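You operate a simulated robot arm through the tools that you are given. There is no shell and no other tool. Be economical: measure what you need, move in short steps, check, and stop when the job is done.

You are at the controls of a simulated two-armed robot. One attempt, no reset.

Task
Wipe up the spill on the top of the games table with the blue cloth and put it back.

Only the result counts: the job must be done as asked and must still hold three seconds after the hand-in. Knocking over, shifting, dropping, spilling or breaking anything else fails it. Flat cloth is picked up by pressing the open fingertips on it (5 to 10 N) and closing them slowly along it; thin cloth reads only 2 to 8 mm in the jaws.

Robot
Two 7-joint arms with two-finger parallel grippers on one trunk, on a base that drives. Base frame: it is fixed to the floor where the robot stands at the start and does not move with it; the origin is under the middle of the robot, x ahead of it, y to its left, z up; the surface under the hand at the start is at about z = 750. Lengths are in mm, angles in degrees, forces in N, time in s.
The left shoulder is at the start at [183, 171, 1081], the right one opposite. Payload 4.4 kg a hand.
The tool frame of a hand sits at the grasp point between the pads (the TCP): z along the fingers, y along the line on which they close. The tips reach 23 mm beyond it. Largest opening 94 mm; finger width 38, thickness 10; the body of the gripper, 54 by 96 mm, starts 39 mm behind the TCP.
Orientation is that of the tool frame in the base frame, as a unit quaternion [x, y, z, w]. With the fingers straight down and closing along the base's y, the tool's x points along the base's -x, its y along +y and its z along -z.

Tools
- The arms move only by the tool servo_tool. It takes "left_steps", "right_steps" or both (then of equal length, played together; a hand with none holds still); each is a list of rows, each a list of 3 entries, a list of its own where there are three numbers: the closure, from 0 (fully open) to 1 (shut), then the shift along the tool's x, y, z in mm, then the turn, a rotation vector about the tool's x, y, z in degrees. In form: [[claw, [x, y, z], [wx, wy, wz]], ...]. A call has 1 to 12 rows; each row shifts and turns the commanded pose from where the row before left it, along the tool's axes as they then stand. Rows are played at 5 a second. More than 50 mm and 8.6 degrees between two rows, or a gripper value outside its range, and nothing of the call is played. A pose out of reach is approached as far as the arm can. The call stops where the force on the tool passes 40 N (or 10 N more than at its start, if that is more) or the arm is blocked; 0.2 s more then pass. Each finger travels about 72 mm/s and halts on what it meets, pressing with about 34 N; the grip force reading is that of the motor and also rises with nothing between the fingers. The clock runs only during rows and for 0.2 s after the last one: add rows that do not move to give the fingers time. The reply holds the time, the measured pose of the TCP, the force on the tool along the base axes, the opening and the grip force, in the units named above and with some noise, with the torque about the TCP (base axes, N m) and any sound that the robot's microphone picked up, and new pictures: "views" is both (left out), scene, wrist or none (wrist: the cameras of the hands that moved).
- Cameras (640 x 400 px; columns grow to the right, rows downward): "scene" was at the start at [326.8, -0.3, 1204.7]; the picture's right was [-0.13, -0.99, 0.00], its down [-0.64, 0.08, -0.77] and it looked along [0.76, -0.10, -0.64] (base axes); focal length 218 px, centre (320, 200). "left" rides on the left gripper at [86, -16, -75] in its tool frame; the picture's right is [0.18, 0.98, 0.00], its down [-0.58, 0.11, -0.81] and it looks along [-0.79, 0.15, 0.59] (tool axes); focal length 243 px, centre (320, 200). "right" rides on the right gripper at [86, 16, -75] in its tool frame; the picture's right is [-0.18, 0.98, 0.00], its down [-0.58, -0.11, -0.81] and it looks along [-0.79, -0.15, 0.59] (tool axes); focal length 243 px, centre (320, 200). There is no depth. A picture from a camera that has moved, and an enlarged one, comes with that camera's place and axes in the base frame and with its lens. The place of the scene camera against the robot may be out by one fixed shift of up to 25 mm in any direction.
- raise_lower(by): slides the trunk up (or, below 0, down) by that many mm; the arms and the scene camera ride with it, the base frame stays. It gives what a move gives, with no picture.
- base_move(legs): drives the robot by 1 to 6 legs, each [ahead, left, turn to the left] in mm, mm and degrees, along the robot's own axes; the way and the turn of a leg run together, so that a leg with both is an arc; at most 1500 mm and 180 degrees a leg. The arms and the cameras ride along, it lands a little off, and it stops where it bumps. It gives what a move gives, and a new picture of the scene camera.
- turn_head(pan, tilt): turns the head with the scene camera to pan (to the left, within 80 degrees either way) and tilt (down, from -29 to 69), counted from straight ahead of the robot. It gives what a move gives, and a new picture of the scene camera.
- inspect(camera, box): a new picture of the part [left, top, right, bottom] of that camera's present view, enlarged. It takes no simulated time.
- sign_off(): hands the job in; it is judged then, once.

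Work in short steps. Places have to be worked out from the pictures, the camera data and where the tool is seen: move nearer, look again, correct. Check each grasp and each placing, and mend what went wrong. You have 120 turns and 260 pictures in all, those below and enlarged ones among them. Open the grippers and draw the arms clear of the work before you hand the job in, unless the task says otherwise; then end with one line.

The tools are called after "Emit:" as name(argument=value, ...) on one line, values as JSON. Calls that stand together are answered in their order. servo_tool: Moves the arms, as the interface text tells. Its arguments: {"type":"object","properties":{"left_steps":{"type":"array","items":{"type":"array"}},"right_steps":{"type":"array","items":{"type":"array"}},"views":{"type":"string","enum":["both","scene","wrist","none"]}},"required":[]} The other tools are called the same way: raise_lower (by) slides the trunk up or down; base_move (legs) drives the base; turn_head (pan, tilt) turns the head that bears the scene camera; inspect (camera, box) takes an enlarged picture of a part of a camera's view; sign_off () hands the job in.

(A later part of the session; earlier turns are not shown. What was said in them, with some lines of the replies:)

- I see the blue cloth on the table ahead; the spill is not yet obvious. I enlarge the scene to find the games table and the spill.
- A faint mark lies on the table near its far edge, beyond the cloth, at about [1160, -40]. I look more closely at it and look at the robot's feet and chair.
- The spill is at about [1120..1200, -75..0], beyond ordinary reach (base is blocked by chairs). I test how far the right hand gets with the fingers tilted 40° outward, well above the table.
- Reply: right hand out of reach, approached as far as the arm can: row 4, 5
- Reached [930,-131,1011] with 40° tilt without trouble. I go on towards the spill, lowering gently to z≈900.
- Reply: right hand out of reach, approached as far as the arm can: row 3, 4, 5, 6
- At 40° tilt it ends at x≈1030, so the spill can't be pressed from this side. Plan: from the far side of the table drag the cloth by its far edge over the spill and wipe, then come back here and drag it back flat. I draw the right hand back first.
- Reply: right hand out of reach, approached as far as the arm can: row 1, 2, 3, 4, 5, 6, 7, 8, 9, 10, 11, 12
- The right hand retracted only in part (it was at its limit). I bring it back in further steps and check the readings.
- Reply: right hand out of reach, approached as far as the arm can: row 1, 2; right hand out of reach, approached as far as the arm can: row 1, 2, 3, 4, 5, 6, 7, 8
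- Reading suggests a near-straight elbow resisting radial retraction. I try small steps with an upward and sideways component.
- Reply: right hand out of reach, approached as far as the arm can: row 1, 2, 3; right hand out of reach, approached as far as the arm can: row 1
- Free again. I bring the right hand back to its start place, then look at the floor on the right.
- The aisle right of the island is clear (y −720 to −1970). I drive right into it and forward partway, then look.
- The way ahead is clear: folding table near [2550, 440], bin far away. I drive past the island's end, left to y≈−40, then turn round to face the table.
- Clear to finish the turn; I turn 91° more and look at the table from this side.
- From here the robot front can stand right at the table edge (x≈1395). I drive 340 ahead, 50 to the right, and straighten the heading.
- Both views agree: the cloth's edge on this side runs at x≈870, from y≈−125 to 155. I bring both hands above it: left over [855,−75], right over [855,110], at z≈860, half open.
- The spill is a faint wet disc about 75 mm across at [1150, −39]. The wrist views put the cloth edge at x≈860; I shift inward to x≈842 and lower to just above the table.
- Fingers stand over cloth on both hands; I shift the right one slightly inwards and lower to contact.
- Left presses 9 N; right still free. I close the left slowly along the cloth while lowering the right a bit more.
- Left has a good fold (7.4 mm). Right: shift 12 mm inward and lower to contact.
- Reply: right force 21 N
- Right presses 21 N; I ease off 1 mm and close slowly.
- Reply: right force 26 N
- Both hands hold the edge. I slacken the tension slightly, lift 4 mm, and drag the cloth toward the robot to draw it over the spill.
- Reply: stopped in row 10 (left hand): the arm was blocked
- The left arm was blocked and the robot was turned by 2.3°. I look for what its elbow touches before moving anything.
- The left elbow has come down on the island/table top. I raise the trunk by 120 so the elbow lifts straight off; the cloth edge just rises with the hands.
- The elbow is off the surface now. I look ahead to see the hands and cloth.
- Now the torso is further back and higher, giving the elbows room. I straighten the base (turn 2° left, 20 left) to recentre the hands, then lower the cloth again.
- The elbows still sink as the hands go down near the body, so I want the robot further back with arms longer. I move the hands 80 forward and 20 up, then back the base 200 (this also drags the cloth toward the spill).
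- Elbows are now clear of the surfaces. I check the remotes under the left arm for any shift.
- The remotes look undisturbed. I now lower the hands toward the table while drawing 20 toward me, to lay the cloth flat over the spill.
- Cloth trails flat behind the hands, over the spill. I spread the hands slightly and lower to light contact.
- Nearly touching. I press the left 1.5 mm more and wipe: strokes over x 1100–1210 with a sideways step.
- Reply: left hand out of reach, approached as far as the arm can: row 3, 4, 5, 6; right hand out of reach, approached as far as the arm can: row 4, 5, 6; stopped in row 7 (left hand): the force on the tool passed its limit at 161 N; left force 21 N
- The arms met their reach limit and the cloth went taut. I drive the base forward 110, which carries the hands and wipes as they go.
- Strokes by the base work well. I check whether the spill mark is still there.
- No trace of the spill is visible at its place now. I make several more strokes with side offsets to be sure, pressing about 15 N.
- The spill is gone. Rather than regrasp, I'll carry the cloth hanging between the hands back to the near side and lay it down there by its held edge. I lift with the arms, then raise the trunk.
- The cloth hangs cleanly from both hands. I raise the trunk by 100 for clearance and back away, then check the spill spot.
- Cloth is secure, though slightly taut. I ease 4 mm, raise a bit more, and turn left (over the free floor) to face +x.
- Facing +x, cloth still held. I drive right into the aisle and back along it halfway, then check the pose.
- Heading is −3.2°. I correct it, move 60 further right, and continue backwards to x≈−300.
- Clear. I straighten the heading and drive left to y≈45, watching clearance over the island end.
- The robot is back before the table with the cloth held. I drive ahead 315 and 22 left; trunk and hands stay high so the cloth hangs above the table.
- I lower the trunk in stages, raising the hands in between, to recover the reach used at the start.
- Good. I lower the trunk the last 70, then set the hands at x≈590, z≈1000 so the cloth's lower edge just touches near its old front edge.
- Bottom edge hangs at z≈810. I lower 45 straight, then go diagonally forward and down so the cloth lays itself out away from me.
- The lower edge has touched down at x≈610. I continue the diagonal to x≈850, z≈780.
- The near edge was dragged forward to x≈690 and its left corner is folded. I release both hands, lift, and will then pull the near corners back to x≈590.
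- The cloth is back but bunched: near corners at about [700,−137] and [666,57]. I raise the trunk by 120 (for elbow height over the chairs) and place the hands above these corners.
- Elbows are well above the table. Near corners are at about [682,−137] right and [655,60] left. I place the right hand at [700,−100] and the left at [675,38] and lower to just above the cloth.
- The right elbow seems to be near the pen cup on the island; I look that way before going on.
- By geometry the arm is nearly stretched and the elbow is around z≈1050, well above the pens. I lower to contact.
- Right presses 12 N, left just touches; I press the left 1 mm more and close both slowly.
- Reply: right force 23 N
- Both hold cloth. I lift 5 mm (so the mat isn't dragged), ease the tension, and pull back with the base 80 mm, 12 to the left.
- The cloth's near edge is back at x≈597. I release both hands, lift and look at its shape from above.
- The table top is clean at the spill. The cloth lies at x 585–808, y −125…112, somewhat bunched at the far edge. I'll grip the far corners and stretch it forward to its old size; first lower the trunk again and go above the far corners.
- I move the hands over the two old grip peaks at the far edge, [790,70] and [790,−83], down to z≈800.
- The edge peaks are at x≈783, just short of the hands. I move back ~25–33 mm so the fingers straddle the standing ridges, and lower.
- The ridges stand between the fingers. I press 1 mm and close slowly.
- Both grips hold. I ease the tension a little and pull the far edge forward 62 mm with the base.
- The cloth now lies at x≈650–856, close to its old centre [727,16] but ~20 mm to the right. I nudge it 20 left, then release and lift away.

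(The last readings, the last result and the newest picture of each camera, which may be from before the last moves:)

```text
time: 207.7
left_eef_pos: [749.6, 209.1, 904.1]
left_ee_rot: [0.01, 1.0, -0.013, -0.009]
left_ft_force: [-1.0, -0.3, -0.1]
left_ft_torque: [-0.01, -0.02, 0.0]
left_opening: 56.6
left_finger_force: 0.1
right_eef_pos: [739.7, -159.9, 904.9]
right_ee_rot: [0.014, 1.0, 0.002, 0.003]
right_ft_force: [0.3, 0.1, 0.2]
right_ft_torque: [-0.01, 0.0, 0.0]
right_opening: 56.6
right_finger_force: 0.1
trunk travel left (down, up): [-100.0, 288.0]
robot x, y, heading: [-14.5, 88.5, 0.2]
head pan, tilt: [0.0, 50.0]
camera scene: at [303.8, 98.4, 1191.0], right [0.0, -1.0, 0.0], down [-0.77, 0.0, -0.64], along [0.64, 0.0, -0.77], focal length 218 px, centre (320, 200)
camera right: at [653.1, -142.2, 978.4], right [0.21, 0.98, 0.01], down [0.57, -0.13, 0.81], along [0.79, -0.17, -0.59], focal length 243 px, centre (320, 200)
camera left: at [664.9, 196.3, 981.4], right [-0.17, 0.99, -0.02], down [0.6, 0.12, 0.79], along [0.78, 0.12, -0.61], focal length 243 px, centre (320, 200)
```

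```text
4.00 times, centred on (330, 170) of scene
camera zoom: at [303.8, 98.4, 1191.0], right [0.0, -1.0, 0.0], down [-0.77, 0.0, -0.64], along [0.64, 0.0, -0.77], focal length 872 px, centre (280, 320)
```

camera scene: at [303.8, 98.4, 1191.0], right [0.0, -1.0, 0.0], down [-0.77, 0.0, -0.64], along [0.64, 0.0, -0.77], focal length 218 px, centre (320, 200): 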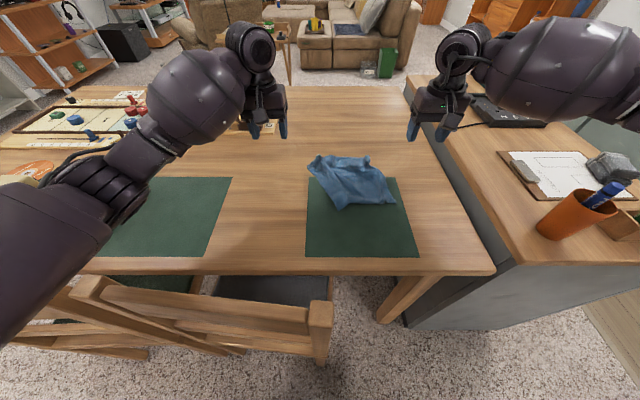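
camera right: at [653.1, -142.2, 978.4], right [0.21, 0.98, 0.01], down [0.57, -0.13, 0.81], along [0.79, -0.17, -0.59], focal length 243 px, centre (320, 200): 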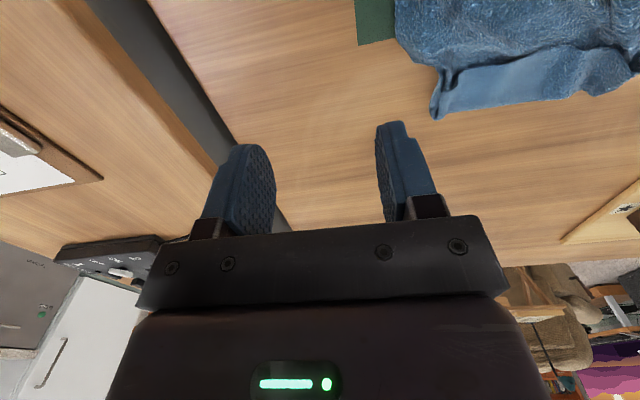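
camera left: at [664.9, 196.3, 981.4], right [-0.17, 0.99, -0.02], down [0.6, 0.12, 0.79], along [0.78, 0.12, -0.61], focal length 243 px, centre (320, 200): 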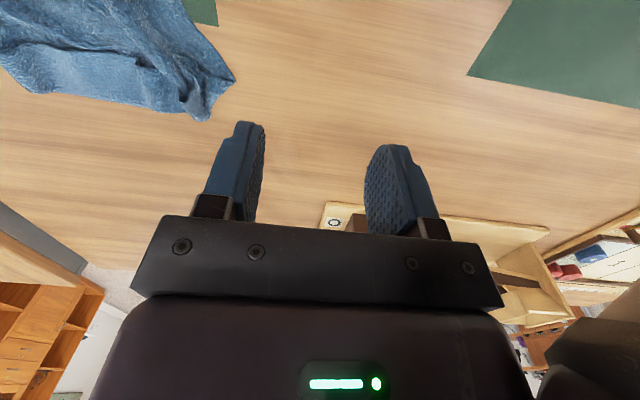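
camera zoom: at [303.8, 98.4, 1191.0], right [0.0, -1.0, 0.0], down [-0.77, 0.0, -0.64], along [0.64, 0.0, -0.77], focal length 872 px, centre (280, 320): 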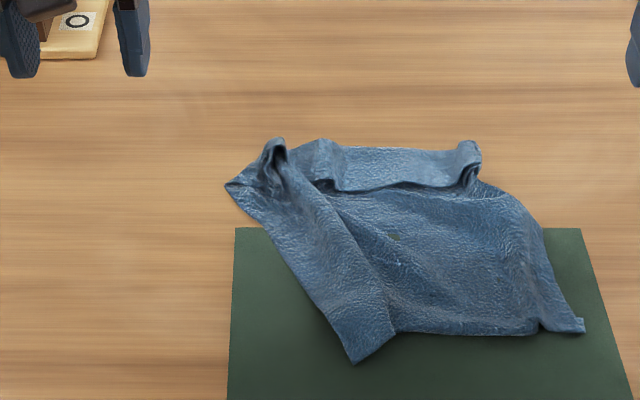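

The cloth lies released with its middle at about [745,20], within ~20 mm of where it began. I check closely that the spill spot at about (354,109) is clean, then draw the arms back.

Emit:
inspect(camera="scene", box=[300, 75, 412, 145])

Emit:
servo_tool(left_steps=[[0, [30, 8, -20], [0, 0, 0]], [0, [30, 8, -20], [0, 0, 0]], [0, [30, 0, -20], [0, 0, 0]], [0, [30, 0, -20], [0, 0, 0]], [0, [30, 0, -20], [0, 0, 0]], [0, [0, 0, -20], [0, 0, 0]]], right_steps=[[0, [30, -8, -20], [0, 0, 0]], [0, [30, -8, -20], [0, 0, 0]], [0, [30, 0, -20], [0, 0, 0]], [0, [30, 0, -20], [0, 0, 0]], [0, [30, 0, -20], [0, 0, 0]], [0, [0, 0, -20], [0, 0, 0]]], views="none")

Emit:
turn_head(pan=-7, tilt=25)

Emit:
inspect(camera="scene", box=[240, 170, 400, 270])

```text
5.71 times, centred on (356, 110) of scene
camera zoom: at [303.8, 98.4, 1191.0], right [0.0, -1.0, 0.0], down [-0.77, 0.0, -0.64], along [0.64, 0.0, -0.77], focal length 1245 px, centre (114, 714)
```

zoom: 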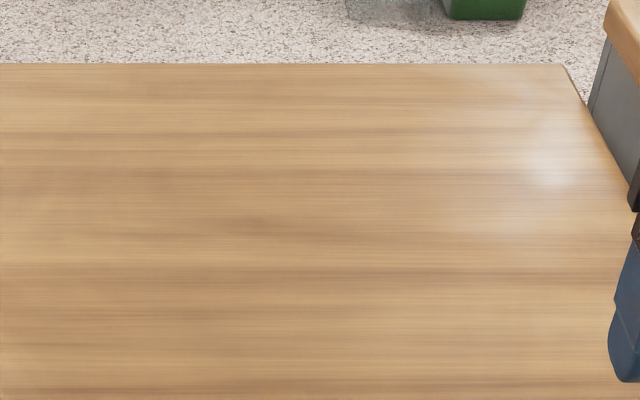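

```text
time: 209.1
left_eef_pos: [607.7, 230.9, 1024.5]
left_ee_rot: [0.009, 1.0, -0.014, -0.01]
left_ft_force: [-0.6, 1.3, -0.4]
left_ft_torque: [0.02, 0.01, 0.01]
left_opening: 94.0
left_finger_force: 0.1
right_eef_pos: [589.3, -171.2, 1021.8]
right_ee_rot: [0.015, 1.0, 0.0, 0.002]
right_ft_force: [0.5, 0.5, 0.0]
right_ft_torque: [0.02, 0.0, -0.01]
right_opening: 93.8
right_finger_force: 0.1
trunk travel left (down, up): [-100.0, 288.0]
robot x, y, heading: [-12.9, 86.1, 0.1]
head pan, tilt: [0.0, 50.0]
```

```text
time: 210.0
left_eef_pos: [607.7, 230.4, 1025.8]
left_ee_rot: [0.008, 1.0, -0.015, -0.01]
left_ft_force: [-0.3, 0.8, 0.0]
left_ft_torque: [-0.01, -0.02, -0.01]
left_opening: 93.9
left_finger_force: 0.0
right_eef_pos: [589.8, -170.4, 1020.6]
right_ee_rot: [0.015, 1.0, 0.002, 0.002]
right_ft_force: [0.8, 0.6, 0.1]
right_ft_torque: [0.01, -0.01, 0.01]
right_opening: 93.9
right_finger_force: 0.1
trunk travel left (down, up): [-100.0, 288.0]
robot x, y, heading: [-14.1, 86.7, 0.3]
head pan, tilt: [-7.0, 25.0]
camera scene: at [319.4, 87.2, 1227.9], right [-0.12, -0.99, 0.0], down [-0.42, 0.05, -0.91], along [0.9, -0.11, -0.42], focal length 218 px, centre (320, 200)
```

scene: 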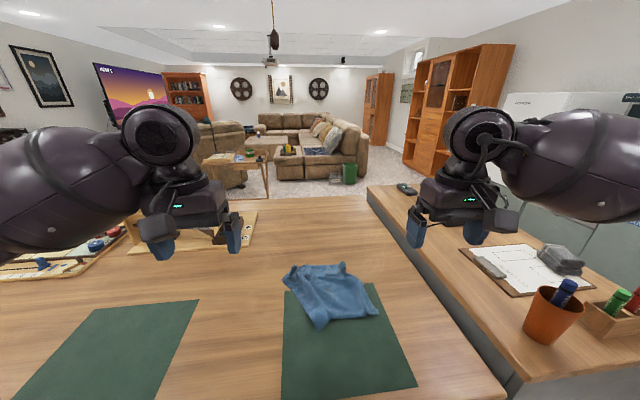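

```text
4.00 times, centred on (320, 220) of scene
camera zoom: at [319.4, 87.2, 1227.9], right [-0.12, -0.99, 0.0], down [-0.42, 0.05, -0.91], along [0.9, -0.11, -0.42], focal length 872 px, centre (320, 120)
```

zoom: 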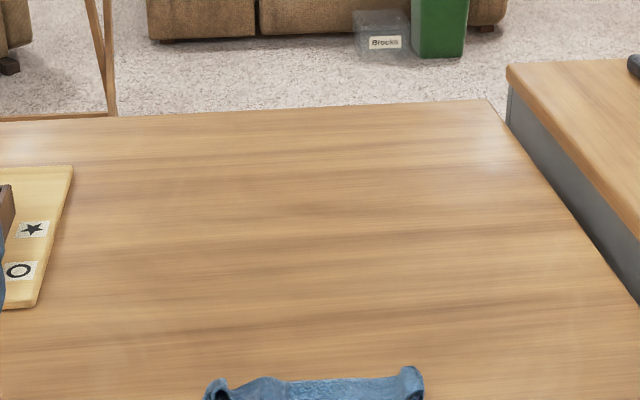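

The spill is gone from the table. The cloth is back at its place and released, the mat and other objects look unmoved, and both hands are open and clear. I hand in.

Emit:
sign_off()

```text
The job is handed in.
```

The spill is wiped up and the blue cloth is back within about 20 mm of where it started, but it lies bunched rather than flat; nothing else appears to have moved, though the left elbow pressed on the side counter once and the remotes beside it looked undisturbed afterwards.
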